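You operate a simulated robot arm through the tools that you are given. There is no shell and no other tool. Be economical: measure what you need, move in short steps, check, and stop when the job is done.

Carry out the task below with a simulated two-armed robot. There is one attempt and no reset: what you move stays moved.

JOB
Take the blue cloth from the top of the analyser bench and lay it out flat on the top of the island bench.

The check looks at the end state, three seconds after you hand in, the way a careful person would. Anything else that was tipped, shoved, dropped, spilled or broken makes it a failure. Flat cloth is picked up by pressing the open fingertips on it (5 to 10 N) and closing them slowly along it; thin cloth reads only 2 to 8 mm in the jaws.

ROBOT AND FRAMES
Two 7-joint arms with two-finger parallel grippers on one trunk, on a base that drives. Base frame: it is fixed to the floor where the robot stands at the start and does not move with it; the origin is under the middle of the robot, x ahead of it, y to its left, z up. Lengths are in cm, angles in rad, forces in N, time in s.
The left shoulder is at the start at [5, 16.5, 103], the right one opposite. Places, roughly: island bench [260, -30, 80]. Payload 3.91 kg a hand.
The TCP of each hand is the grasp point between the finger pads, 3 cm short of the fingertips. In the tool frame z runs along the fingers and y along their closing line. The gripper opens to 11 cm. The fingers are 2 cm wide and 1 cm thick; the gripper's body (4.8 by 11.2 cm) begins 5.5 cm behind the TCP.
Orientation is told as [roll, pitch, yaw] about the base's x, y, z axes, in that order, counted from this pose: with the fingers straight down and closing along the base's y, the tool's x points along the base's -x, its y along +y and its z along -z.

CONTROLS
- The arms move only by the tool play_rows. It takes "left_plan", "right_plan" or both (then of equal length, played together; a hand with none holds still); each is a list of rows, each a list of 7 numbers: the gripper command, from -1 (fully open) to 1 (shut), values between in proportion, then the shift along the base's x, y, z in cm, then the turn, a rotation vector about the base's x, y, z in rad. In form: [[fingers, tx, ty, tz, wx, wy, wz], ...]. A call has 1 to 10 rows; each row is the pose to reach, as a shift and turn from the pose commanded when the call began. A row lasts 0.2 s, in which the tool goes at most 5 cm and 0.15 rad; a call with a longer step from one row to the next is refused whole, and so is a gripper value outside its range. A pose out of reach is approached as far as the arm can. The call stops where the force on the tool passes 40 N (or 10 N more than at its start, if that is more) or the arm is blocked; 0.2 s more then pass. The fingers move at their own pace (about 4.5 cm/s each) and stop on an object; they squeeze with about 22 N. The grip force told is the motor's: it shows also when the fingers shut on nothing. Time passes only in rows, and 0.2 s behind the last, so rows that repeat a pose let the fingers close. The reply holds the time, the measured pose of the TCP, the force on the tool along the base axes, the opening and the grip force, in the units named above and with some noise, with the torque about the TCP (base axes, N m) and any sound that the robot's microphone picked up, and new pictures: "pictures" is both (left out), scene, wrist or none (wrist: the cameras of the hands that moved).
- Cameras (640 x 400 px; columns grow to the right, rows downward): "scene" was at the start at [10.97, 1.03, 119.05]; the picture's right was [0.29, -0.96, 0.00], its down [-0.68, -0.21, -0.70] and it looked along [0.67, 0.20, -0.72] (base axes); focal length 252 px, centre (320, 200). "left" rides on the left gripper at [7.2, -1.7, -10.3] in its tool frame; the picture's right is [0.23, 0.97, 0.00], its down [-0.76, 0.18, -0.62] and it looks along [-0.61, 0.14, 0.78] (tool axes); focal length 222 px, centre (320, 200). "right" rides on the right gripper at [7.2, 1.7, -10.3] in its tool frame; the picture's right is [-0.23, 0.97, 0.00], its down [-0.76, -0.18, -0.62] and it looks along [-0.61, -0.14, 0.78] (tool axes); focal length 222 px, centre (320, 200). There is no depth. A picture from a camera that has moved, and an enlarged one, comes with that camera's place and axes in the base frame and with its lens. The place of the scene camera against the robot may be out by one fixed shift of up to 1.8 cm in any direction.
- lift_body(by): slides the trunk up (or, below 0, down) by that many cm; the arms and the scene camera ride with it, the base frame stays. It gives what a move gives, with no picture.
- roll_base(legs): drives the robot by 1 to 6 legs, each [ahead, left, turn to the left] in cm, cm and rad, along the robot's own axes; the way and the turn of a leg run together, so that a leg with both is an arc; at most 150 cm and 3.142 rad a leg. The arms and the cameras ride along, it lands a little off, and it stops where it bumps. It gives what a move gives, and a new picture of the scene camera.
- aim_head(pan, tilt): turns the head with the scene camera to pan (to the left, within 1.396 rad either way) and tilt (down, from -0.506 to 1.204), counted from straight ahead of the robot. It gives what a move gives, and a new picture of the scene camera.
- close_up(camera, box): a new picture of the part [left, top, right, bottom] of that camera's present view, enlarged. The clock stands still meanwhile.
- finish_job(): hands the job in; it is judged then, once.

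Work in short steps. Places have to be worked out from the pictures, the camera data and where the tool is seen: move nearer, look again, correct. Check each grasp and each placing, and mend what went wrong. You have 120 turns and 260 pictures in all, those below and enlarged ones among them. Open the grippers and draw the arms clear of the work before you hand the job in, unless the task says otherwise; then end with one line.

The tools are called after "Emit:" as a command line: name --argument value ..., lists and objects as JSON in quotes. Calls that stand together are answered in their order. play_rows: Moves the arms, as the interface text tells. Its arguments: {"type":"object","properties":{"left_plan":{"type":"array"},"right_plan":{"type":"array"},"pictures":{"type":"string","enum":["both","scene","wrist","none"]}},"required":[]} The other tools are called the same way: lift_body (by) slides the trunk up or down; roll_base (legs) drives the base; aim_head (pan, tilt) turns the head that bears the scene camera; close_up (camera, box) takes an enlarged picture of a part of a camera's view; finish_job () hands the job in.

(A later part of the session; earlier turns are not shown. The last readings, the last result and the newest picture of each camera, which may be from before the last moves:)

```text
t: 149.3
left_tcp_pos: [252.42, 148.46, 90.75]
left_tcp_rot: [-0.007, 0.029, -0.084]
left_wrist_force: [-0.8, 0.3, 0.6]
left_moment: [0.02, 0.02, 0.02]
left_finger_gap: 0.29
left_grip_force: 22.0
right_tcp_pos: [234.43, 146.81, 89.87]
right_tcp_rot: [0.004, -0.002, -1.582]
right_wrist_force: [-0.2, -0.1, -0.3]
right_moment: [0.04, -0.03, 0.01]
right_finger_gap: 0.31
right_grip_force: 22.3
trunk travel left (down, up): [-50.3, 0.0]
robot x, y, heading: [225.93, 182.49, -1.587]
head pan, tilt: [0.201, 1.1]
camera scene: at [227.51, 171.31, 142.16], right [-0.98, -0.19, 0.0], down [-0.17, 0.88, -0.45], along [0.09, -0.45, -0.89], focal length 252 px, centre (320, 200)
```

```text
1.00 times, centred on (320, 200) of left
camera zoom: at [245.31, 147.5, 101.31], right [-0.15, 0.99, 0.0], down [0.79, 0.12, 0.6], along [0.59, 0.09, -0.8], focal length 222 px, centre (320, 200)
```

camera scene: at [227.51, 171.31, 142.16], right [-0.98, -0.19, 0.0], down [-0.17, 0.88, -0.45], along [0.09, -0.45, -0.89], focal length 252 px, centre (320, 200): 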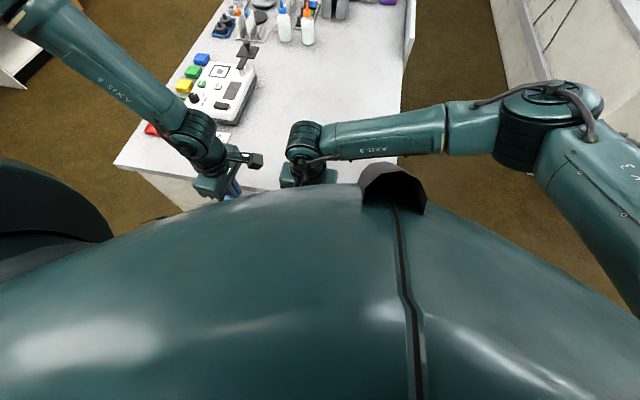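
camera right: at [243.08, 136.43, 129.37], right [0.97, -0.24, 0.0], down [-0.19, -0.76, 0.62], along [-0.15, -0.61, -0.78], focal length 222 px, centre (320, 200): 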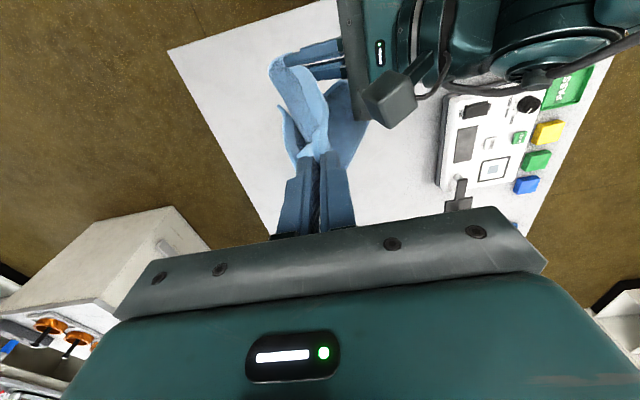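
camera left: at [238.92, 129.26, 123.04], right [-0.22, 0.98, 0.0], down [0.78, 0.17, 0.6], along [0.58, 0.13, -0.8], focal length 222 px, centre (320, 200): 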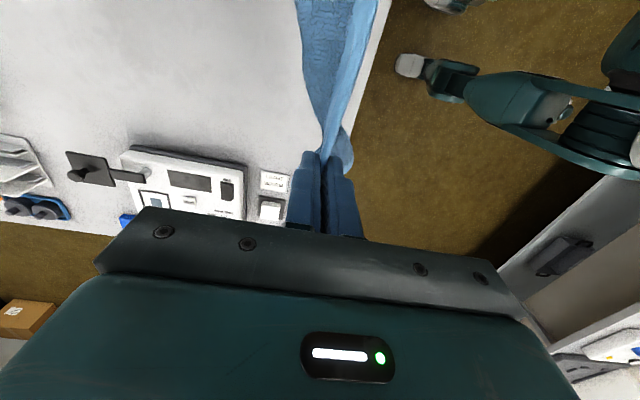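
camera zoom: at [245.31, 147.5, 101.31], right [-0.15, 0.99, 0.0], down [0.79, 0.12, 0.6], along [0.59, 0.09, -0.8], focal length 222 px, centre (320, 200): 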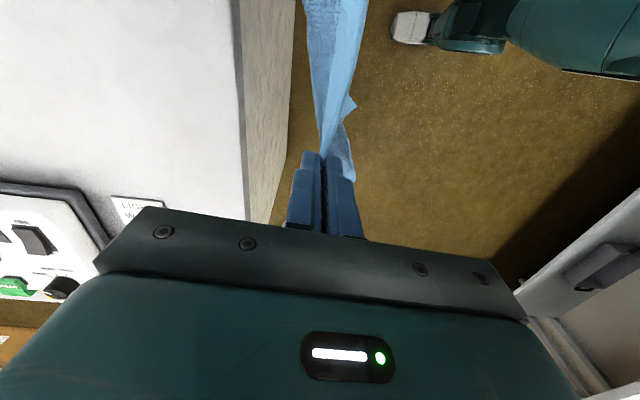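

The cloth now hangs free in front of the table's end. I'll lower the trunk so the fingertips are about 2 cm above table level, level the hands, and drive forward 13 cm so the cloth draws over the edge.

Emit:
lift_body --by -8.5

Emit:
play_rows --right_plan '[[1, -0.2, 0.6, 0.4, 0, 0, 0], [1, -0.3, 1.2, 0.8, 0, 0, 0]]' --pictures "none"

Emit:
roll_base --legs '[[13, 0, 0]]'

Emit:
close_up --camera "left" --box '[0, 0, 640, 400]'

Emit:
close_up --camera "right" --box '[0, 0, 640, 400]'

```text
t: 150.5
left_tcp_pos: [252.22, 148.48, 82.29]
left_tcp_rot: [-0.01, 0.029, -0.083]
left_wrist_force: [0.2, 0.6, 0.1]
left_moment: [-0.01, -0.01, -0.01]
left_finger_gap: 0.25
left_grip_force: 22.0
right_tcp_pos: [234.42, 146.78, 81.38]
right_tcp_rot: [0.004, -0.001, -1.581]
right_wrist_force: [0.6, -1.1, 0.0]
right_moment: [0.01, -0.02, 0.0]
right_finger_gap: 0.31
right_grip_force: 22.1
trunk travel left (down, up): [-41.8, 8.5]
robot x, y, heading: [225.97, 181.5, -1.578]
head pan, tilt: [0.201, 1.1]
```

```text
t: 151.1
left_tcp_pos: [252.39, 148.4, 82.17]
left_tcp_rot: [-0.009, 0.031, -0.083]
left_wrist_force: [-0.6, 0.2, -0.3]
left_moment: [-0.01, 0.06, 0.01]
left_finger_gap: 0.29
left_grip_force: 22.5
right_tcp_pos: [234.22, 147.89, 82.22]
right_tcp_rot: [0.004, -0.002, -1.581]
right_wrist_force: [1.0, 0.5, -0.4]
right_moment: [-0.01, -0.02, -0.01]
right_finger_gap: 0.3
right_grip_force: 21.8
trunk travel left (down, up): [-41.8, 8.5]
robot x, y, heading: [226.01, 182.12, -1.581]
head pan, tilt: [0.201, 1.1]
```

```text
t: 152.4
left_tcp_pos: [252.03, 135.32, 82.2]
left_tcp_rot: [-0.009, 0.029, -0.084]
left_wrist_force: [-1.4, 0.2, 0.0]
left_moment: [0.0, 0.01, 0.02]
left_finger_gap: 0.25
left_grip_force: 21.5
right_tcp_pos: [233.98, 134.99, 82.19]
right_tcp_rot: [0.004, 0.0, -1.582]
right_wrist_force: [0.9, 0.3, -0.6]
right_moment: [0.04, -0.1, 0.01]
right_finger_gap: 0.31
right_grip_force: 22.0
trunk travel left (down, up): [-41.8, 8.5]
robot x, y, heading: [226.11, 168.94, -1.582]
head pan, tilt: [0.201, 1.1]
camera scene: at [227.37, 158.26, 133.65], right [-0.98, -0.19, 0.0], down [-0.17, 0.88, -0.45], along [0.09, -0.45, -0.89], focal length 252 px, centre (320, 200)
```

scene: 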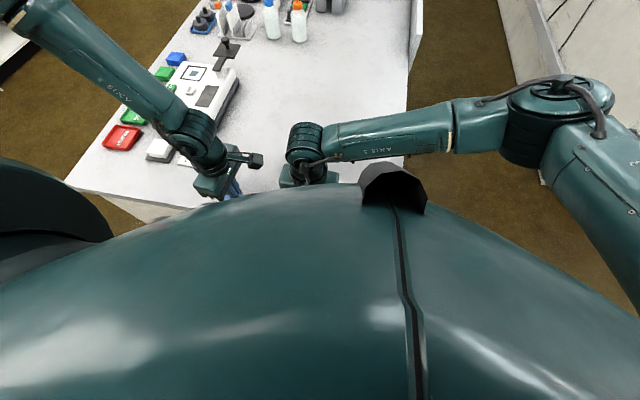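

```text
1.00 times, centred on (320, 200) of left
camera zoom: at [245.16, 134.49, 92.78], right [-0.15, 0.99, 0.0], down [0.79, 0.12, 0.6], along [0.59, 0.09, -0.8], focal length 222 px, centre (320, 200)
```

zoom: 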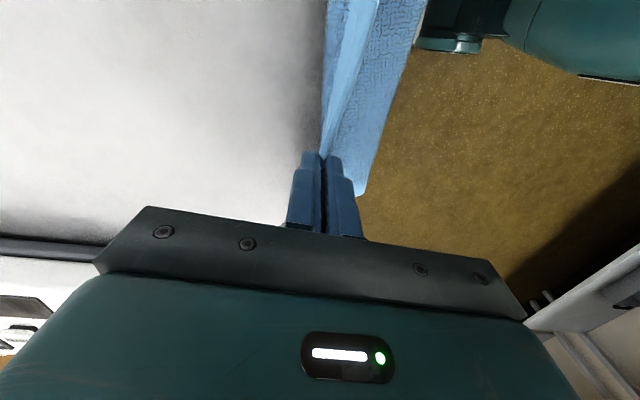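

```text
1.00 times, centred on (320, 200) of right
camera zoom: at [235.77, 142.14, 92.59], right [0.97, -0.24, 0.0], down [-0.19, -0.76, 0.62], along [-0.15, -0.61, -0.78], focal length 222 px, centre (320, 200)
```

zoom: 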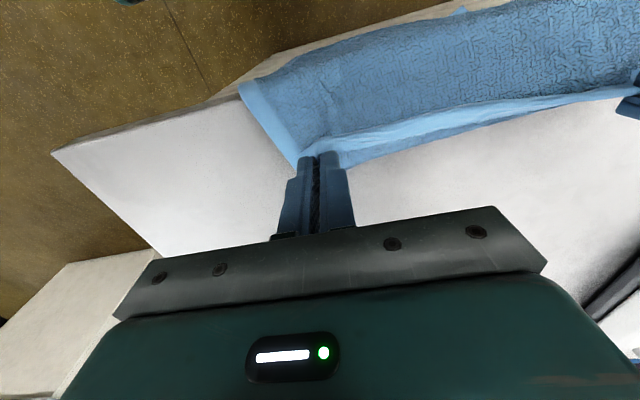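

It works: the cloth drapes flat over the table's end and trails towards the robot. I'll now advance both hands forward 12 cm at this height.

Emit:
play_rows --left_plan '[[1, 0, -2, 0, 0, 0, 0], [1, 0, -4, 0, 0, 0, 0], [1, 0, -6, 0, 0, 0, 0], [1, 0, -8, 0, 0, 0, 0], [1, 0, -10, 0, 0, 0, 0], [1, 0, -12, 0, 0, 0, 0]]' --right_plan '[[1, 0, -2, 0, 0, 0, 0], [1, 0, -4, 0, 0, 0, 0], [1, 0, -6, 0, 0, 0, 0], [1, 0, -8, 0, 0, 0, 0], [1, 0, -10, 0, 0, 0, 0], [1, 0, -12, 0, 0, 0, 0]]' --pictures "scene"

```text
t: 153.8
left_tcp_pos: [253.29, 125.1, 84.99]
left_tcp_rot: [-0.011, 0.035, -0.084]
left_wrist_force: [-13.4, -2.0, -3.2]
left_moment: [-0.04, 0.33, 0.04]
left_finger_gap: 0.27
left_grip_force: 22.3
left hand out of reach, approached as far as the arm can: row 2, 3, 4, 5, 6
right_tcp_pos: [234.15, 123.0, 82.13]
right_tcp_rot: [0.007, 0.001, -1.578]
right_wrist_force: [13.1, 1.5, 2.1]
right_moment: [0.08, -0.41, 0.07]
right_finger_gap: 0.41
right_grip_force: 21.8
trunk travel left (down, up): [-41.8, 8.5]
robot x, y, heading: [226.11, 169.0, -1.583]
head pan, tilt: [0.201, 1.1]
camera scene: at [227.38, 158.34, 133.65], right [-0.98, -0.19, 0.0], down [-0.17, 0.88, -0.45], along [0.09, -0.45, -0.89], focal length 252 px, centre (320, 200)
```

scene: 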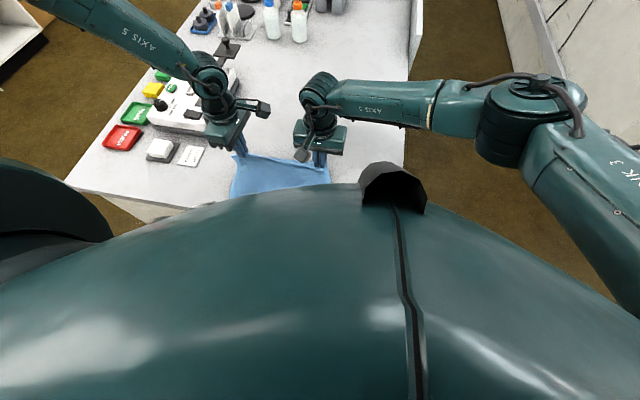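

The left arm is limited when low, so I'll raise both hands relative to the trunk and lower the trunk by the same amount, easing the tension meanwhile.

Emit:
play_rows --left_plan '[[1, 0, 0, 2, 0, 0, 0], [1, 0, 0, 4, 0, 0, 0], [1, 0, 0, 6, 0, 0, 0], [1, 0, 0, 8, 0, 0, 0]]' --right_plan '[[1, 0.4, 0, 2, 0, 0, 0], [1, 0.8, 0, 4, 0, 0, 0], [1, 0.8, 0, 6, 0, 0, 0], [1, 0.8, 0, 8, 0, 0, 0]]' --pictures "none"

Emit:
lift_body --by -7

```text
t: 154.8
left_tcp_pos: [253.46, 125.28, 93.01]
left_tcp_rot: [-0.007, 0.032, -0.083]
left_wrist_force: [-9.6, -1.5, -2.0]
left_moment: [-0.02, 0.26, 0.0]
left_finger_gap: 0.25
left_grip_force: 22.2
right_tcp_pos: [234.72, 122.96, 90.3]
right_tcp_rot: [0.003, -0.002, -1.582]
right_wrist_force: [9.6, 1.5, 1.3]
right_moment: [0.05, -0.3, 0.02]
right_finger_gap: 0.37
right_grip_force: 22.2
trunk travel left (down, up): [-41.8, 8.5]
robot x, y, heading: [226.07, 168.44, -1.581]
head pan, tilt: [0.201, 1.1]
```

```text
t: 155.9
left_tcp_pos: [253.44, 125.1, 85.97]
left_tcp_rot: [-0.009, 0.031, -0.084]
left_wrist_force: [-8.9, -1.5, -1.8]
left_moment: [-0.03, 0.28, 0.01]
left_finger_gap: 0.27
left_grip_force: 22.1
right_tcp_pos: [234.75, 123.12, 83.25]
right_tcp_rot: [0.003, -0.003, -1.581]
right_wrist_force: [9.8, 1.6, 1.9]
right_moment: [0.02, -0.31, 0.03]
right_finger_gap: 0.38
right_grip_force: 21.9
trunk travel left (down, up): [-34.8, 15.5]
robot x, y, heading: [225.99, 168.63, -1.583]
head pan, tilt: [0.201, 1.1]
```

Good: the out-of-reach pose resets the command to the actual one. I'll level the left hand and continue forward 6 cm.

Emit:
play_rows --left_plan '[[1, -0.4, -1, -0.6, 0, 0, 0], [1, -0.7, -2, -1, 0, 0, 0], [1, -0.7, -3.5, -1, 0, 0, 0], [1, -0.7, -5, -1, 0, 0, 0], [1, -0.7, -6.5, -1, 0, 0, 0]]' --right_plan '[[1, 0, -1, 0, 0, 0, 0], [1, 0, -2, 0.3, 0, 0, 0], [1, 0, -3.5, 0.3, 0, 0, 0], [1, 0, -5, 0.3, 0, 0, 0], [1, 0, -6.5, 0.3, 0, 0, 0]]' --pictures "scene"

```text
t: 157.1
left_tcp_pos: [252.79, 118.63, 84.84]
left_tcp_rot: [-0.008, 0.031, -0.082]
left_wrist_force: [-1.3, -0.6, -0.3]
left_moment: [-0.03, 0.04, 0.01]
left_finger_gap: 0.27
left_grip_force: 22.1
right_tcp_pos: [234.68, 116.46, 83.33]
right_tcp_rot: [0.002, -0.001, -1.581]
right_wrist_force: [1.1, 0.5, 0.4]
right_moment: [0.0, -0.04, 0.03]
right_finger_gap: 0.29
right_grip_force: 22.4
trunk travel left (down, up): [-34.8, 15.5]
robot x, y, heading: [226.25, 169.15, -1.584]
head pan, tilt: [0.201, 1.1]
camera scene: at [227.38, 158.33, 126.65], right [-0.98, -0.19, 0.0], down [-0.17, 0.88, -0.45], along [0.09, -0.45, -0.89], focal length 252 px, centre (320, 200)
```

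scene: 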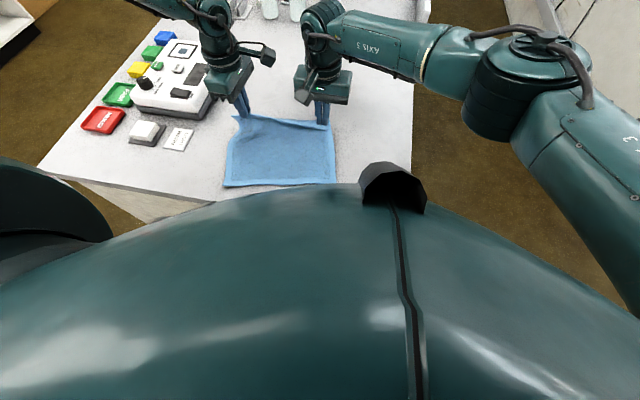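

The cloth is now lying flat on the table and clear of its near edge. I'll aim the head for a better look before setting the held edge down.

Emit:
aim_head --pan 0.2 --tilt 0.85

Emit:
close_up --camera "scene" --box '[190, 120, 390, 270]'

Emit:
close_up --camera "right" --box '[0, 0, 640, 400]'

```text
t: 157.8
left_tcp_pos: [252.74, 118.84, 84.91]
left_tcp_rot: [-0.009, 0.03, -0.084]
left_wrist_force: [-1.2, -0.3, -0.4]
left_moment: [-0.01, 0.07, 0.01]
left_finger_gap: 0.24
left_grip_force: 21.5
right_tcp_pos: [234.61, 116.52, 83.24]
right_tcp_rot: [0.002, -0.003, -1.579]
right_wrist_force: [0.3, 0.4, 0.1]
right_moment: [0.01, -0.02, 0.01]
right_finger_gap: 0.28
right_grip_force: 22.3
trunk travel left (down, up): [-34.8, 15.5]
robot x, y, heading: [225.83, 169.03, -1.581]
head pan, tilt: [0.201, 0.85]
camera scene: at [227.65, 156.87, 128.42], right [-0.98, -0.19, 0.0], down [-0.14, 0.74, -0.66], along [0.12, -0.65, -0.75], focal length 252 px, centre (320, 200)
```

scene: 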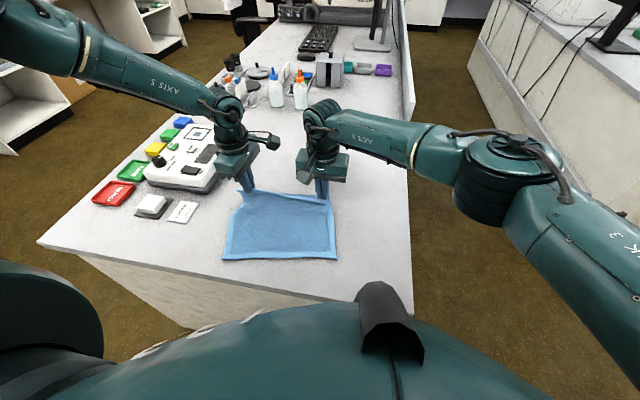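

```text
2.67 times, centred on (290, 195) of scene
camera zoom: at [227.65, 156.87, 128.42], right [-0.98, -0.19, 0.0], down [-0.14, 0.74, -0.66], along [0.12, -0.65, -0.75], focal length 673 px, centre (400, 213)
```

zoom: 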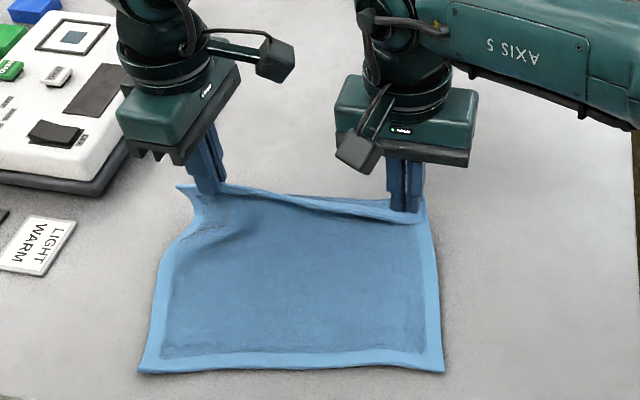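

```text
1.00 times, centred on (320, 200) of right
camera zoom: at [236.6, 123.77, 93.69], right [0.97, -0.24, 0.0], down [-0.19, -0.76, 0.62], along [-0.15, -0.61, -0.78], focal length 222 px, centre (320, 200)
```

zoom: 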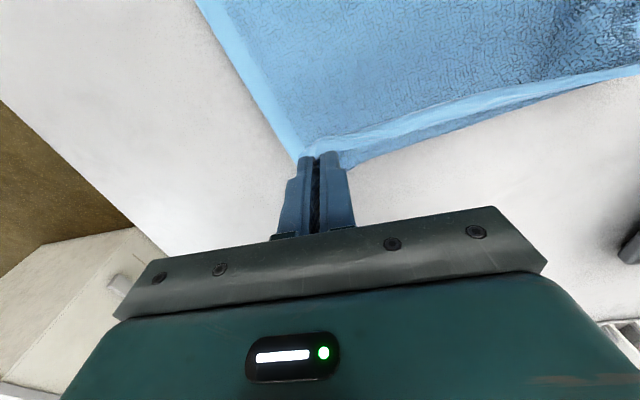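

Very good: the cloth is flat with its near edge at y≈129–134. I'll lower the held edge to the table with a slight forward and outward pull.

Emit:
play_rows --left_plan '[[1, 0.2, -0.3, -1.2, 0, 0, 0], [1, 0.4, -0.6, -2.4, 0, 0, 0], [1, 0.5, -0.8, -3.6, 0, 0, 0], [1, 0.5, -0.8, -4.5, 0, 0, 0]]' --right_plan '[[1, -0.1, -0.3, -0.8, 0, 0, 0], [1, -0.2, -0.6, -1.6, 0, 0, 0], [1, -0.3, -0.8, -2.4, 0, 0, 0], [1, -0.3, -0.8, -3.1, 0, 0, 0]]' --pictures "none"

Emit:
close_up --camera "scene" --box '[190, 120, 390, 270]'

```text
t: 158.8
left_tcp_pos: [254.03, 119.11, 81.89]
left_tcp_rot: [-0.013, 0.035, -0.085]
left_wrist_force: [-15.7, -3.3, -2.8]
left_moment: [-0.1, 0.47, 0.07]
left_finger_gap: 0.25
left_grip_force: 22.4
left hand out of reach, approached as far as the arm can: row 2, 3, 4
right_tcp_pos: [234.65, 116.05, 80.4]
right_tcp_rot: [0.007, -0.001, -1.578]
right_wrist_force: [16.4, 3.1, 2.5]
right_moment: [0.1, -0.53, 0.06]
right_finger_gap: 0.43
right_grip_force: 21.8
trunk travel left (down, up): [-34.8, 15.5]
robot x, y, heading: [225.59, 168.54, -1.575]
head pan, tilt: [0.201, 0.85]
```

```text
2.67 times, centred on (290, 195) of scene
camera zoom: at [227.66, 156.87, 128.43], right [-0.98, -0.19, 0.0], down [-0.14, 0.74, -0.66], along [0.12, -0.65, -0.75], focal length 673 px, centre (400, 213)
```

zoom: 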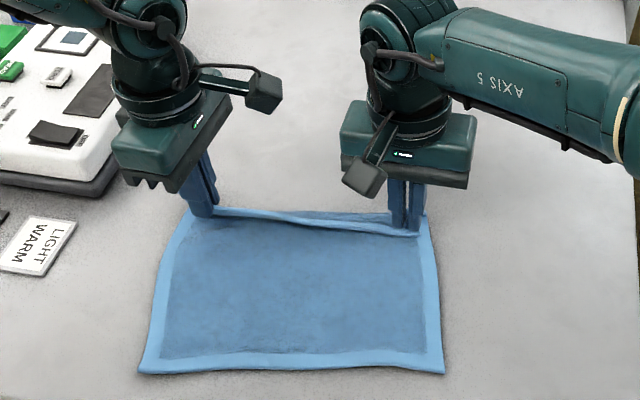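

Nearly down. I'll ease the tension, raise the right hand 1.8 cm relative, and lower the trunk 2 cm so both tips reach the table.

Emit:
play_rows --right_plan '[[1, 0.5, 0, 0.9, 0, 0, 0], [1, 1, 0, 1.7, 0, 0, 0]]' --pictures "none"

Emit:
lift_body --by -2

Emit:
close_up --camera "left" --box '[0, 0, 640, 400]'

```text
t: 159.4
left_tcp_pos: [254.16, 119.0, 81.8]
left_tcp_rot: [-0.009, 0.029, -0.082]
left_wrist_force: [-7.4, -1.8, -1.3]
left_moment: [-0.02, 0.28, 0.04]
left_finger_gap: 0.28
left_grip_force: 22.4
right_tcp_pos: [235.45, 115.9, 81.91]
right_tcp_rot: [0.001, -0.003, -1.581]
right_wrist_force: [7.9, 1.9, 0.4]
right_moment: [0.06, -0.23, 0.0]
right_finger_gap: 0.36
right_grip_force: 22.8
trunk travel left (down, up): [-34.8, 15.5]
robot x, y, heading: [225.98, 168.69, -1.582]
head pan, tilt: [0.201, 0.85]
```

```text
t: 160.1
left_tcp_pos: [254.11, 119.1, 79.93]
left_tcp_rot: [-0.011, 0.029, -0.08]
left_wrist_force: [-6.6, -0.9, 2.0]
left_moment: [-0.04, 0.21, 0.01]
left_finger_gap: 0.26
left_grip_force: 22.1
right_tcp_pos: [235.55, 115.77, 80.0]
right_tcp_rot: [0.003, -0.003, -1.58]
right_wrist_force: [6.1, 1.0, 1.6]
right_moment: [0.04, -0.21, 0.02]
right_finger_gap: 0.32
right_grip_force: 21.9
trunk travel left (down, up): [-32.8, 17.5]
robot x, y, heading: [225.88, 168.78, -1.581]
head pan, tilt: [0.201, 0.85]
```

```text
1.00 times, centred on (320, 200) of left
camera zoom: at [247.19, 118.19, 90.48], right [-0.15, 0.99, 0.0], down [0.79, 0.12, 0.6], along [0.59, 0.08, -0.8], focal length 222 px, centre (320, 200)
```

zoom: 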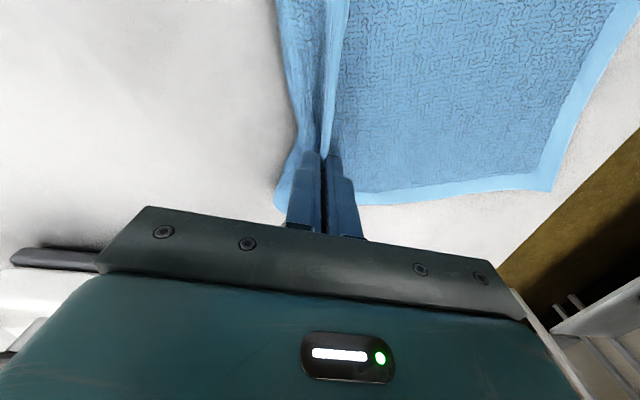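

Both tips touch the table. Opening the fingers slowly here will spread the pinched ridges, after which I'll lift straight up.

Emit:
play_rows --left_plan '[[0.85, 0, 0, 0, 0, 0, 0], [0.7, 0, 0, 0, 0, 0, 0], [0.55, 0, 0, 0, 0, 0, 0], [0.4, 0, 0, 0, 0, 0, 0], [0.3, 0, 0, 0, 0, 0, 0], [0.3, 0, 0, 0.5, 0, 0, 0], [0.3, 0, 0, 3, 0, 0, 0], [0.3, 0, 0, 6, 0, 0, 0], [0.3, 0, 0, 10, 0, 0, 0]]' --right_plan '[[0.85, 0, 0, -0.05, 0, 0, 0], [0.7, 0, 0, -0.05, 0, 0, 0], [0.55, 0, 0, -0.05, 0, 0, 0], [0.4, 0, 0, -0.05, 0, 0, 0], [0.3, 0, 0, -0.05, 0, 0, 0], [0.3, 0, 0, 0.5, 0, 0, 0], [0.3, 0, 0, 3, 0, 0, 0], [0.3, 0, 0, 6, 0, 0, 0], [0.3, 0, 0, 10, 0, 0, 0]]' --pictures "scene"

Emit:
close_up --camera "scene" --box '[190, 120, 390, 270]'

```text
t: 162.1
left_tcp_pos: [254.02, 119.07, 89.75]
left_tcp_rot: [-0.009, 0.032, -0.084]
left_wrist_force: [-0.5, 0.5, 0.1]
left_moment: [-0.01, -0.01, -0.02]
left_finger_gap: 3.82
left_grip_force: 0.1
right_tcp_pos: [235.57, 115.94, 89.92]
right_tcp_rot: [0.001, -0.003, -1.579]
right_wrist_force: [-0.4, -0.1, -0.1]
right_moment: [0.02, 0.0, -0.01]
right_finger_gap: 3.88
right_grip_force: 0.0
trunk travel left (down, up): [-32.8, 17.5]
robot x, y, heading: [226.3, 168.9, -1.581]
head pan, tilt: [0.201, 0.85]
camera scene: at [227.63, 156.93, 126.43], right [-0.98, -0.19, 0.0], down [-0.14, 0.74, -0.66], along [0.12, -0.65, -0.75], focal length 252 px, centre (320, 200)
```

scene: 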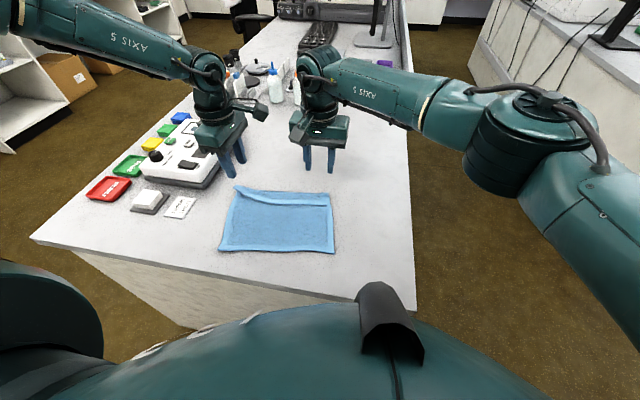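

```text
2.67 times, centred on (290, 195) of scene
camera zoom: at [227.63, 156.93, 126.43], right [-0.98, -0.19, 0.0], down [-0.14, 0.74, -0.66], along [0.12, -0.65, -0.75], focal length 673 px, centre (400, 213)
```

zoom: 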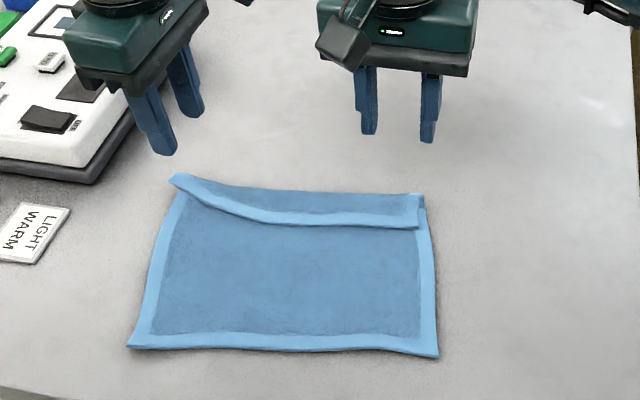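

Nearly done: the cloth is flat except that a 4 cm strip along the far edge (fold at y≈111–113) is folded back on itself. There's 6 cm of room on the near side, so I'll slide the cloth towards the robot to bring that strip within reach. First I'll move the closed hands over the near edge.

Emit:
play_rows --left_plan '[[1, -1, 3, 0, 0, 0, 0], [1, -2, 6, -1, 0, 0, 0], [1, -3, 9, -3, 0, 0, 0], [1, -3.5, 11, -6, 0, 0, 0], [1, -3.5, 11, -8.5, 0, 0, 0]]' --right_plan '[[1, -0.5, 3, 0, 0, 0, 0], [1, -1, 6, -1, 0, 0, 0], [1, -2, 9, -3, 0, 0, 0], [1, -2.5, 10.5, -6, 0, 0, 0], [1, -2.5, 10.5, -8.5, 0, 0, 0]]' --pictures "scene"

```text
t: 163.3
left_tcp_pos: [250.69, 129.88, 81.29]
left_tcp_rot: [-0.009, 0.03, -0.082]
left_wrist_force: [0.8, 0.3, -0.3]
left_moment: [0.01, 0.03, 0.0]
left_finger_gap: 0.0
left_grip_force: 22.4
right_tcp_pos: [233.1, 126.53, 81.49]
right_tcp_rot: [0.0, 0.0, -1.581]
right_wrist_force: [-0.1, 0.6, 0.3]
right_moment: [-0.02, 0.0, -0.03]
right_finger_gap: 0.01
right_grip_force: 21.7
trunk travel left (down, up): [-32.8, 17.5]
robot x, y, heading: [226.01, 168.86, -1.586]
head pan, tilt: [0.201, 0.85]
camera scene: at [227.66, 156.84, 126.43], right [-0.98, -0.19, 0.0], down [-0.14, 0.74, -0.66], along [0.12, -0.65, -0.75], focal length 252 px, centre (320, 200)
```

scene: 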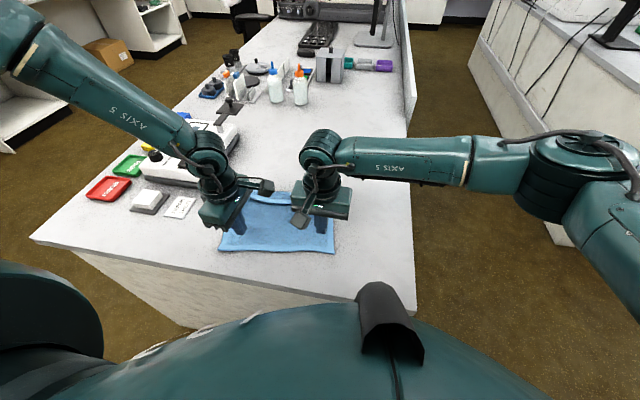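

Both are over the near part. I'll lower to a light press and draw 5 cm towards the robot.

Emit:
play_rows --left_plan '[[1, 0, 0, -0.9, 0, 0, 0], [1, 0, 0, -1.4, 0, 0, 0], [1, 0, 0, -1.62, 0, 0, 0], [1, 0, 0.8, -1.62, 0, 0, 0], [1, 0, 1.6, -1.62, 0, 0, 0], [1, 0, 2.4, -1.62, 0, 0, 0], [1, 0, 3.2, -1.62, 0, 0, 0], [1, 0, 4, -1.62, 0, 0, 0], [1, 0, 4, 0, 0, 0, 0]]' --right_plan '[[1, 0, 0, -1.1, 0, 0, 0], [1, 0, 0, -1.6, 0, 0, 0], [1, 0, 0, -1.82, 0, 0, 0], [1, 0, 1.1, -1.82, 0, 0, 0], [1, 0, 2.2, -1.82, 0, 0, 0], [1, 0, 3.3, -1.82, 0, 0, 0], [1, 0, 4.4, -1.82, 0, 0, 0], [1, 0, 5.5, -1.82, 0, 0, 0], [1, 0, 5.5, 0, 0, 0, 0]]' --pictures "scene"

Emit:
close_up --camera "scene" --box '[190, 140, 390, 290]'

```text
t: 165.3
left_tcp_pos: [250.73, 134.2, 81.28]
left_tcp_rot: [-0.012, 0.032, -0.084]
left_wrist_force: [0.1, -0.1, 0.0]
left_moment: [0.0, -0.02, -0.02]
left_finger_gap: 0.0
left_grip_force: 21.9
right_tcp_pos: [233.18, 132.05, 81.59]
right_tcp_rot: [0.002, -0.002, -1.581]
right_wrist_force: [0.3, 0.2, 0.1]
right_moment: [0.02, -0.01, -0.03]
right_finger_gap: 0.0
right_grip_force: 21.9
trunk travel left (down, up): [-32.8, 17.5]
robot x, y, heading: [225.78, 168.99, -1.584]
head pan, tilt: [0.201, 0.85]
camera scene: at [227.65, 156.89, 126.43], right [-0.98, -0.19, 0.0], down [-0.14, 0.74, -0.66], along [0.12, -0.65, -0.75], focal length 252 px, centre (320, 200)
```

scene: 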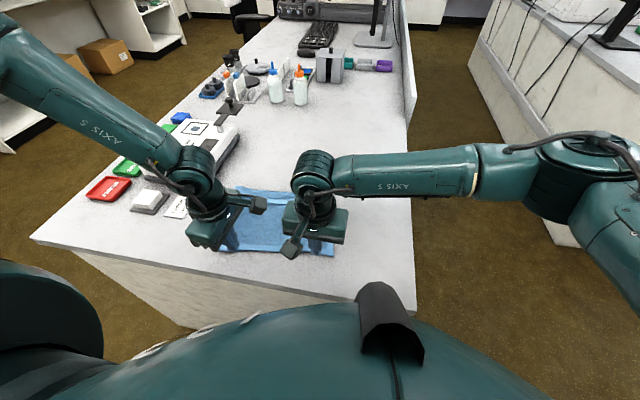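

```text
2.67 times, centred on (290, 215) of scene
camera zoom: at [227.65, 156.89, 126.43], right [-0.98, -0.19, 0.0], down [-0.14, 0.74, -0.66], along [0.12, -0.65, -0.75], focal length 673 px, centre (400, 160)
```

zoom: 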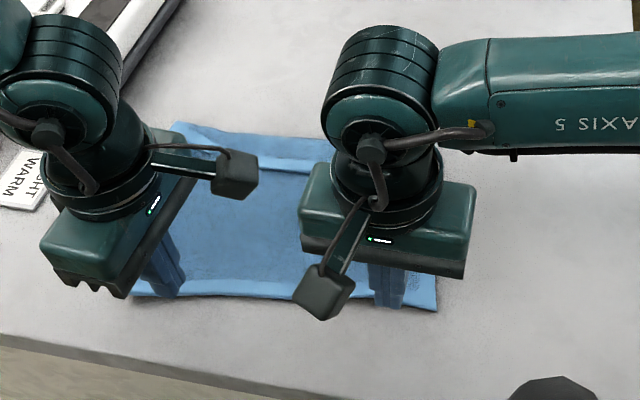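

The cloth barely moved because the press was too light. I'll go back and press about 0.2 cm lower, checking the force before dragging.

Emit:
play_rows --left_plan '[[1, 0, -2, 0, 0, 0, 0], [1, 0, -4, 0, 0, 0, 0], [1, 0, -4, -1.2, 0, 0, 0], [1, 0, -4, -1.65, 0, 0, 0], [1, 0, -4, -1.75, 0, 0, 0], [1, 0, -4, -1.82, 0, 0, 0]]' --right_plan '[[1, 0, -2.7, 0, 0, 0, 0], [1, 0, -5, 0, 0, 0, 0], [1, 0, -5, -1.2, 0, 0, 0], [1, 0, -5, -1.85, 0, 0, 0], [1, 0, -5, -1.97, 0, 0, 0], [1, 0, -5, -2.05, 0, 0, 0]]' --pictures "none"

```text
t: 166.7
left_tcp_pos: [250.65, 130.1, 79.57]
left_tcp_rot: [-0.01, 0.03, -0.082]
left_wrist_force: [0.3, 0.5, 0.7]
left_moment: [-0.01, -0.01, 0.02]
left_finger_gap: 0.0
left_grip_force: 22.1
right_tcp_pos: [233.07, 126.86, 79.49]
right_tcp_rot: [0.004, -0.001, -1.582]
right_wrist_force: [-0.7, 0.7, 0.3]
right_moment: [-0.02, 0.01, 0.01]
right_finger_gap: 0.0
right_grip_force: 21.7
trunk travel left (down, up): [-32.8, 17.5]
robot x, y, heading: [225.98, 168.88, -1.584]
head pan, tilt: [0.201, 0.85]
```

Still no contact at 79.5, so I'll lower further in 0.08 cm steps.

Emit:
play_rows --left_plan '[[1, 0, 0, -0.08, 0, 0, 0], [1, 0, 0, -0.16, 0, 0, 0], [1, 0, 0, -0.22, 0, 0, 0]]' --right_plan '[[1, 0, 0, -0.08, 0, 0, 0], [1, 0, 0, -0.16, 0, 0, 0], [1, 0, 0, -0.22, 0, 0, 0]]' --pictures "none"

```text
t: 167.5
left_tcp_pos: [250.56, 130.01, 79.39]
left_tcp_rot: [-0.011, 0.031, -0.084]
left_wrist_force: [-0.7, 0.7, 5.3]
left_moment: [0.0, 0.04, 0.02]
left_finger_gap: 0.0
left_grip_force: 21.8
right_tcp_pos: [233.06, 127.01, 79.32]
right_tcp_rot: [0.003, -0.004, -1.582]
right_wrist_force: [0.0, -1.3, 8.4]
right_moment: [-0.07, 0.05, -0.02]
right_finger_gap: 0.01
right_grip_force: 22.0
trunk travel left (down, up): [-32.8, 17.5]
robot x, y, heading: [225.96, 168.72, -1.582]
head pan, tilt: [0.201, 0.85]
```

The press is now 5 and 8 N. I'll draw 5 cm towards the robot, then lift.

Emit:
play_rows --left_plan '[[1, 0, 0.7, -0.02, 0, 0, 0], [1, 0, 1.4, -0.02, 0, 0, 0], [1, 0, 2.1, -0.02, 0, 0, 0], [1, 0, 2.8, -0.02, 0, 0, 0], [1, 0, 3.5, -0.02, 0, 0, 0], [1, 0, 4.2, -0.02, 0, 0, 0], [1, 0, 4.2, 3, 0, 0, 0], [1, 2, 4.2, 7, 0, 0, 0]]' --right_plan '[[1, 0, 0.9, -0.02, 0, 0, 0], [1, 0, 1.8, -0.02, 0, 0, 0], [1, 0, 2.7, -0.02, 0, 0, 0], [1, 0, 3.6, -0.02, 0, 0, 0], [1, 0, 4.5, -0.02, 0, 0, 0], [1, 0, 5.4, -0.02, 0, 0, 0], [1, 0, 5.4, 3, 0, 0, 0], [1, -2, 5.4, 7, 0, 0, 0]]' --pictures "none"

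Emit:
close_up --camera "scene" --box '[190, 140, 390, 290]'

```text
t: 169.3
left_tcp_pos: [252.42, 134.19, 86.33]
left_tcp_rot: [-0.009, 0.032, -0.082]
left_wrist_force: [0.3, 0.4, 0.9]
left_moment: [0.0, -0.02, -0.02]
left_finger_gap: 0.0
left_grip_force: 21.7
right_tcp_pos: [230.87, 132.44, 85.92]
right_tcp_rot: [0.001, 0.0, -1.58]
right_wrist_force: [-0.4, 0.1, -0.6]
right_moment: [0.01, -0.01, -0.02]
right_finger_gap: 0.01
right_grip_force: 22.1
trunk travel left (down, up): [-32.8, 17.5]
robot x, y, heading: [226.01, 168.95, -1.585]
head pan, tilt: [0.201, 0.85]
```

```text
2.67 times, centred on (290, 215) of scene
camera zoom: at [227.64, 156.93, 126.41], right [-0.98, -0.19, 0.0], down [-0.14, 0.74, -0.66], along [0.12, -0.65, -0.75], focal length 673 px, centre (400, 160)
```

zoom: 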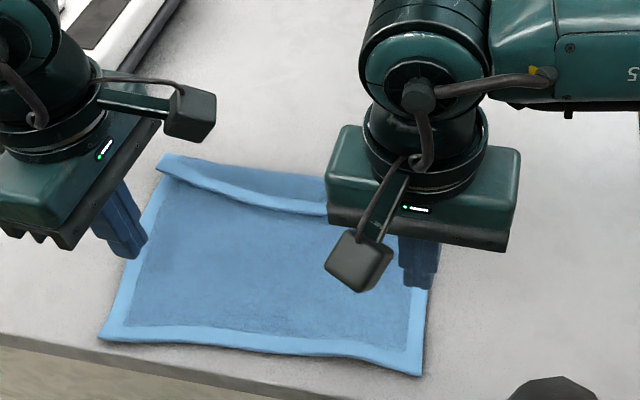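

It slid about 4.5 cm and is still flat. The folded strip now spans y≈116–121, within reach. I'll anchor the base layer with the left hand near the left side, and set the right fingertip on the strip's right end.

Emit:
play_rows --left_plan '[[1, 0, -1.5, 0, 0, 0, 0], [1, 0, -3, -1, 0, 0, 0], [1, 0, -4.5, -3, 0, 0, 0], [1, 0, -5, -5, 0, 0, 0], [1, 0, -5, -6, 0, 0, 0]]' --right_plan '[[1, 1.5, -3.5, 0, 0, 0, 0], [1, 3, -7, 0, 0, 0, 0], [1, 4.5, -10.5, -1, 0, 0, 0], [1, 5, -13, -3, 0, 0, 0], [1, 5, -13, -4.5, 0, 0, 0]]' --pictures "wrist"

Emit:
close_up --camera "scene" --box '[190, 140, 390, 290]'

```text
t: 170.5
left_tcp_pos: [252.71, 129.13, 80.25]
left_tcp_rot: [-0.011, 0.031, -0.083]
left_wrist_force: [-0.1, 0.1, 0.6]
left_moment: [-0.01, 0.0, -0.01]
left_finger_gap: 0.01
left_grip_force: 22.3
right_tcp_pos: [235.95, 119.38, 81.6]
right_tcp_rot: [0.004, -0.001, -1.58]
right_wrist_force: [0.7, 0.5, -0.4]
right_moment: [0.02, 0.01, -0.01]
right_finger_gap: 0.0
right_grip_force: 22.0
trunk travel left (down, up): [-32.8, 17.5]
robot x, y, heading: [225.74, 169.08, -1.586]
head pan, tilt: [0.201, 0.85]
camera right: at [237.87, 126.64, 91.97], right [0.97, -0.24, 0.0], down [-0.19, -0.76, 0.62], along [-0.15, -0.61, -0.78], focal length 222 px, centre (320, 200)
camera left: at [245.59, 128.22, 90.89], right [-0.15, 0.99, 0.0], down [0.79, 0.12, 0.6], along [0.59, 0.08, -0.8], focal length 222 px, centre (320, 200)
```

right: 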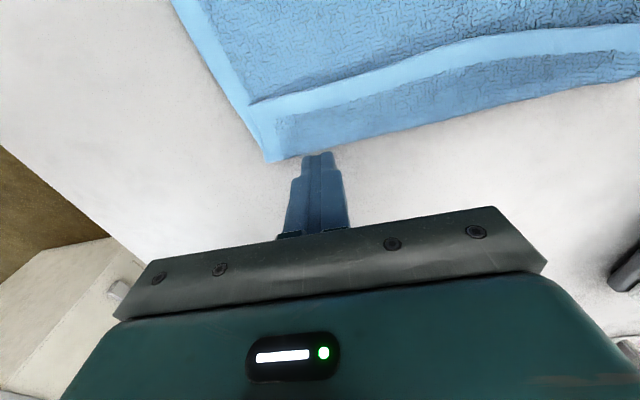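
left: 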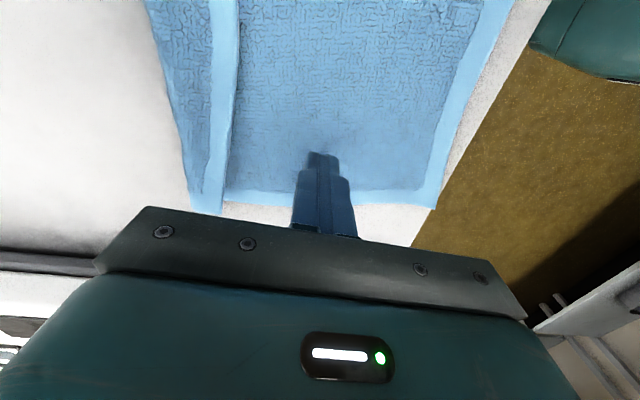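

```text
2.67 times, centred on (290, 215) of scene
camera zoom: at [227.64, 156.86, 126.43], right [-0.98, -0.19, 0.0], down [-0.14, 0.74, -0.66], along [0.12, -0.65, -0.75], focal length 673 px, centre (400, 160)
```

zoom: 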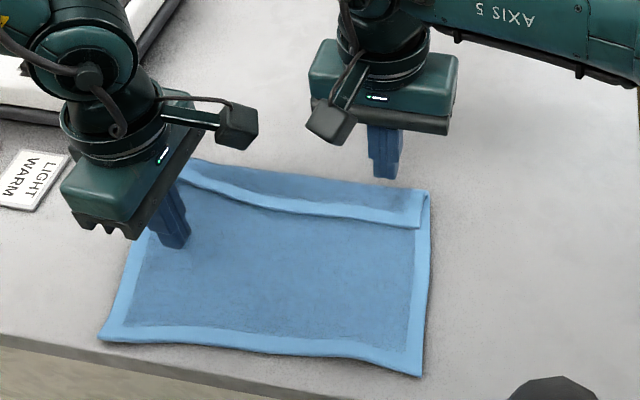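

The wrist views show the fold at y≈119 and the strip's free edge at y≈124. I'll put the right fingertip at y≈122.8 on the strip, press lightly, and anchor the base with the left hand.

Emit:
play_rows --left_plan '[[1, 0, 0, -0.5, 0, 0, 0], [1, 0, 0, -0.9, 0, 0, 0], [1, 0, 0, -1.0, 0, 0, 0], [1, 0, 0, -1.05, 0, 0, 0], [1, 0, 0, -1.05, 0, 0, 0]]' --right_plan '[[1, 0, 3.4, 0, 0, 0, 0], [1, 0, 3.4, -1.2, 0, 0, 0], [1, 0, 3.4, -1.8, 0, 0, 0], [1, 0, 3.4, -1.95, 0, 0, 0], [1, 0, 3.4, -2.02, 0, 0, 0]]' --pictures "none"

```text
t: 171.7
left_tcp_pos: [252.63, 129.22, 79.31]
left_tcp_rot: [-0.012, 0.028, -0.083]
left_wrist_force: [0.2, -1.5, 8.0]
left_moment: [-0.09, -0.01, -0.01]
left_finger_gap: 0.0
left_grip_force: 22.1
right_tcp_pos: [236.17, 122.81, 79.64]
right_tcp_rot: [0.004, -0.002, -1.579]
right_wrist_force: [-1.9, 0.9, 2.9]
right_moment: [-0.02, 0.02, 0.0]
right_finger_gap: 0.0
right_grip_force: 22.1
trunk travel left (down, up): [-32.8, 17.5]
robot x, y, heading: [225.57, 168.72, -1.579]
head pan, tilt: [0.201, 0.85]
```

The right hand presses the strip with 2.9 N and the left anchors with 8 N. I'll drag the right fingertip 8 cm away (−y) to flip the strip open.

Emit:
play_rows --left_plan '[[1, 0, 0, -0.05, 0, 0, 0], [1, 0, 0, -0.05, 0, 0, 0], [1, 0, 0, -0.05, 0, 0, 0], [1, 0, 0, -0.05, 0, 0, 0], [1, 0, 0, -0.05, 0, 0, 0], [1, 0, 0, -0.05, 0, 0, 0], [1, 0, 0, -0.05, 0, 0, 0], [1, 0, 0, -0.05, 0, 0, 0]]' --right_plan '[[1, 0, -1, 0, 0, 0, 0], [1, 0, -2, 0, 0, 0, 0], [1, 0, -3, 0, 0, 0, 0], [1, 0, -4, 0, 0, 0, 0], [1, 0, -5, 0, 0, 0, 0], [1, 0, -6, 0, 0, 0, 0], [1, 0, -7, 0, 0, 0, 0], [1, 0, -8, 0, 0, 0, 0]]' --pictures "wrist"

Emit:
close_up --camera "scene" --box '[190, 140, 390, 290]'

```text
t: 173.5
left_tcp_pos: [252.57, 129.31, 79.4]
left_tcp_rot: [-0.013, 0.029, -0.086]
left_wrist_force: [-0.9, -2.5, 8.9]
left_moment: [-0.08, 0.03, 0.0]
left_finger_gap: 0.0
left_grip_force: 22.5
right_tcp_pos: [236.2, 114.67, 79.72]
right_tcp_rot: [0.003, 0.0, -1.581]
right_wrist_force: [1.5, 2.3, 3.3]
right_moment: [0.09, -0.02, 0.04]
right_finger_gap: 0.0
right_grip_force: 21.7
trunk travel left (down, up): [-32.8, 17.5]
robot x, y, heading: [225.75, 168.89, -1.587]
head pan, tilt: [0.201, 0.85]
camera right: at [238.04, 122.05, 89.98], right [0.97, -0.24, 0.0], down [-0.19, -0.76, 0.62], along [-0.15, -0.61, -0.78], focal length 222 px, centre (320, 200)
camera left: at [245.59, 128.41, 89.89], right [-0.15, 0.99, 0.0], down [0.79, 0.12, 0.6], along [0.59, 0.08, -0.8], focal length 222 px, centre (320, 200)
```

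right: 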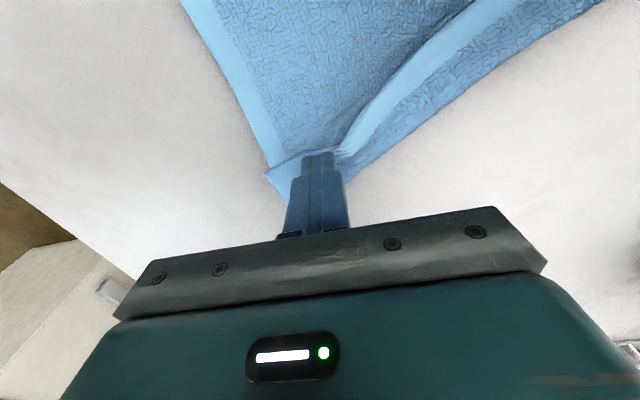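
left: 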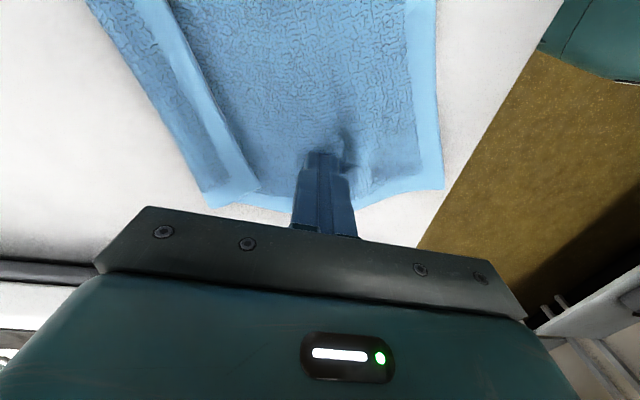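

```text
2.67 times, centred on (290, 215) of scene
camera zoom: at [227.6, 156.96, 126.44], right [-0.98, -0.19, 0.0], down [-0.14, 0.74, -0.66], along [0.12, -0.65, -0.75], focal length 673 px, centre (400, 160)
```

zoom: 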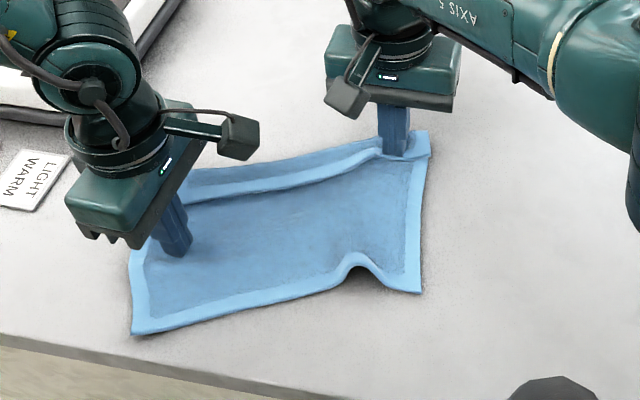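

The strip's right corner slipped about 3 cm relative to the base (only ~1.5 cm still folded), but the base followed. I'll now do the reverse: hold the strip still with the right fingertip, and pull the base back towards the robot with the left hand.

Emit:
play_rows --left_plan '[[1, 0, 0, 3, 0, 0, 0], [1, -4, 0, 3, 0, 0, 0], [1, -8, 0, 3, 0, 0, 0], [1, -8.5, 0.5, 0.8, 0, 0, 0], [1, -8.5, 0.5, 0.1, 0, 0, 0], [1, -8.5, 0.5, 0, 0, 0, 0], [1, -8.5, 0.5, -0.06, 0, 0, 0]]' --right_plan '[[1, 0, 0, 0, 0, 0, 0], [1, 0, 0, 0, 0, 0, 0], [1, 0, 0, 0, 0, 0, 0], [1, 0, 0, 0, 0, 0, 0], [1, 0, 0, 0, 0, 0, 0], [1, 0, 0, -0.02, 0, 0, 0], [1, 0, 0, -0.03, 0, 0, 0]]' --pictures "none"

Emit:
close_up --camera "scene" --box '[190, 140, 390, 290]'

```text
t: 175.1
left_tcp_pos: [244.51, 129.86, 79.52]
left_tcp_rot: [-0.01, 0.032, -0.084]
left_wrist_force: [0.2, 0.5, 0.2]
left_moment: [-0.02, 0.01, 0.01]
left_finger_gap: 0.0
left_grip_force: 22.1
left hand out of reach, approached as far as the arm can: row 6, 7
right_tcp_pos: [236.16, 114.88, 79.66]
right_tcp_rot: [0.002, -0.001, -1.581]
right_wrist_force: [0.8, 0.3, 3.1]
right_moment: [-0.03, 0.01, -0.05]
right_finger_gap: 0.01
right_grip_force: 22.2
trunk travel left (down, up): [-32.8, 17.5]
robot x, y, heading: [226.02, 168.45, -1.584]
head pan, tilt: [0.201, 0.85]
```

```text
2.67 times, centred on (290, 215) of scene
camera zoom: at [227.64, 156.9, 126.43], right [-0.98, -0.19, 0.0], down [-0.14, 0.74, -0.66], along [0.12, -0.65, -0.75], focal length 673 px, centre (400, 160)
```

zoom: 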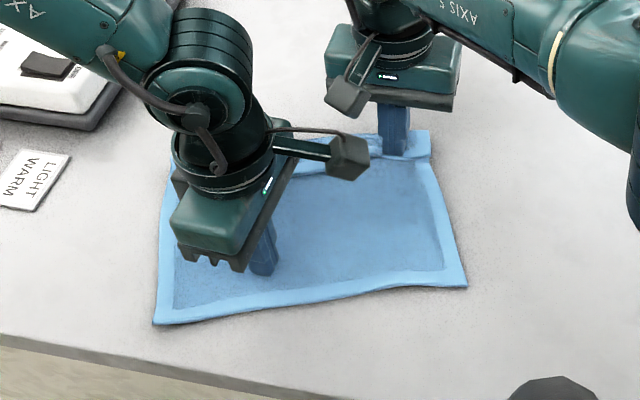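

The buckle has gone too. The left is just at its limit, so I'll shift it 1.5 cm outwards, press, and pull 4 cm towards the robot while the right holds the strip.

Emit:
play_rows --left_plan '[[1, 1.5, 0, 0.6, 0, 0, 0], [1, 1.5, 0, 0, 0, 0, 0], [1, 1.5, 0, -0.2, 0, 0, 0], [1, 1.5, 0, -0.28, 0, 0, 0], [1, 1.5, 0.8, -0.28, 0, 0, 0], [1, 1.5, 1.6, -0.28, 0, 0, 0], [1, 1.5, 2.4, -0.28, 0, 0, 0], [1, 1.5, 3.2, -0.28, 0, 0, 0], [1, 1.5, 4, -0.28, 0, 0, 0]]' --right_plan '[[1, 0, 0, 0, 0, 0, 0], [1, 0, 0, 0, 0, 0, 0], [1, 0, 0, 0, 0, 0, 0], [1, 0, 0, -0.02, 0, 0, 0], [1, 0, 0, -0.02, 0, 0, 0], [1, 0, 0, -0.02, 0, 0, 0], [1, 0, 0, -0.02, 0, 0, 0], [1, 0, 0, -0.02, 0, 0, 0], [1, 0, 0, -0.02, 0, 0, 0]]' --pictures "wrist"

Emit:
close_up --camera "scene" --box '[190, 140, 390, 290]'

```text
t: 177.1
left_tcp_pos: [245.92, 133.85, 79.25]
left_tcp_rot: [-0.015, 0.032, -0.085]
left_wrist_force: [-0.8, -8.1, 24.6]
left_moment: [-0.21, -0.05, 0.0]
left_finger_gap: 0.02
left_grip_force: 22.2
right_tcp_pos: [236.11, 114.88, 79.67]
right_tcp_rot: [0.003, -0.001, -1.58]
right_wrist_force: [1.5, 2.4, 2.4]
right_moment: [0.09, -0.08, -0.01]
right_finger_gap: 0.01
right_grip_force: 21.7
trunk travel left (down, up): [-32.8, 17.5]
robot x, y, heading: [226.13, 168.47, -1.585]
head pan, tilt: [0.201, 0.85]
camera right: at [237.98, 122.11, 89.99], right [0.97, -0.24, 0.0], down [-0.19, -0.76, 0.62], along [-0.14, -0.61, -0.78], focal length 222 px, centre (320, 200)
camera left: at [238.82, 132.95, 89.86], right [-0.15, 0.99, -0.01], down [0.79, 0.12, 0.6], along [0.59, 0.08, -0.8], focal length 222 px, centre (320, 200)
```

right: 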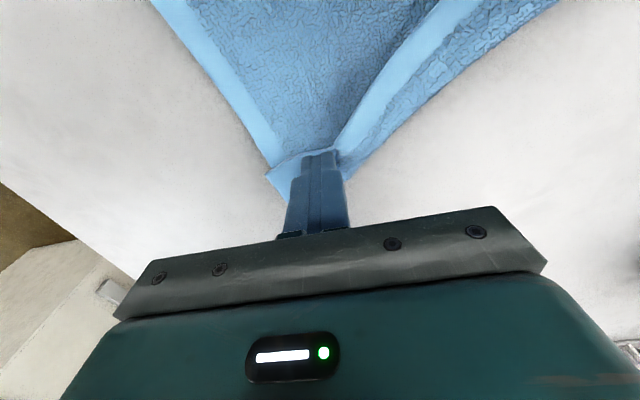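
left: 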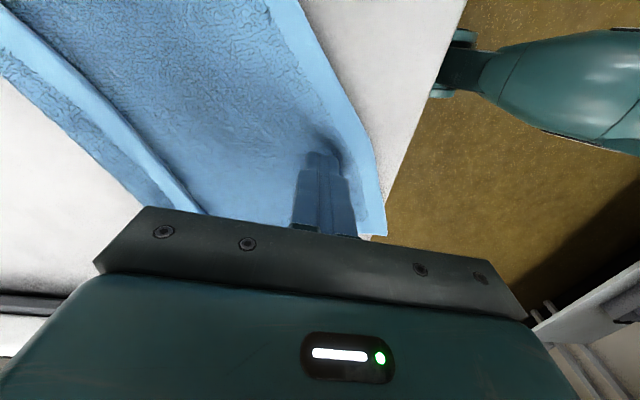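

```text
2.67 times, centred on (290, 215) of scene
camera zoom: at [227.56, 156.98, 126.46], right [-0.98, -0.19, 0.0], down [-0.14, 0.74, -0.66], along [0.12, -0.65, -0.75], focal length 673 px, centre (400, 160)
```

zoom: 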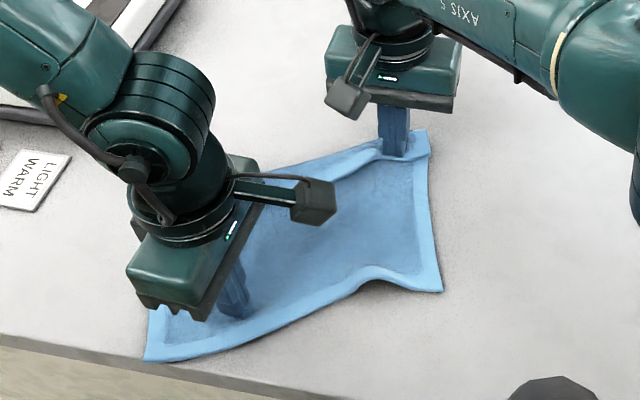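

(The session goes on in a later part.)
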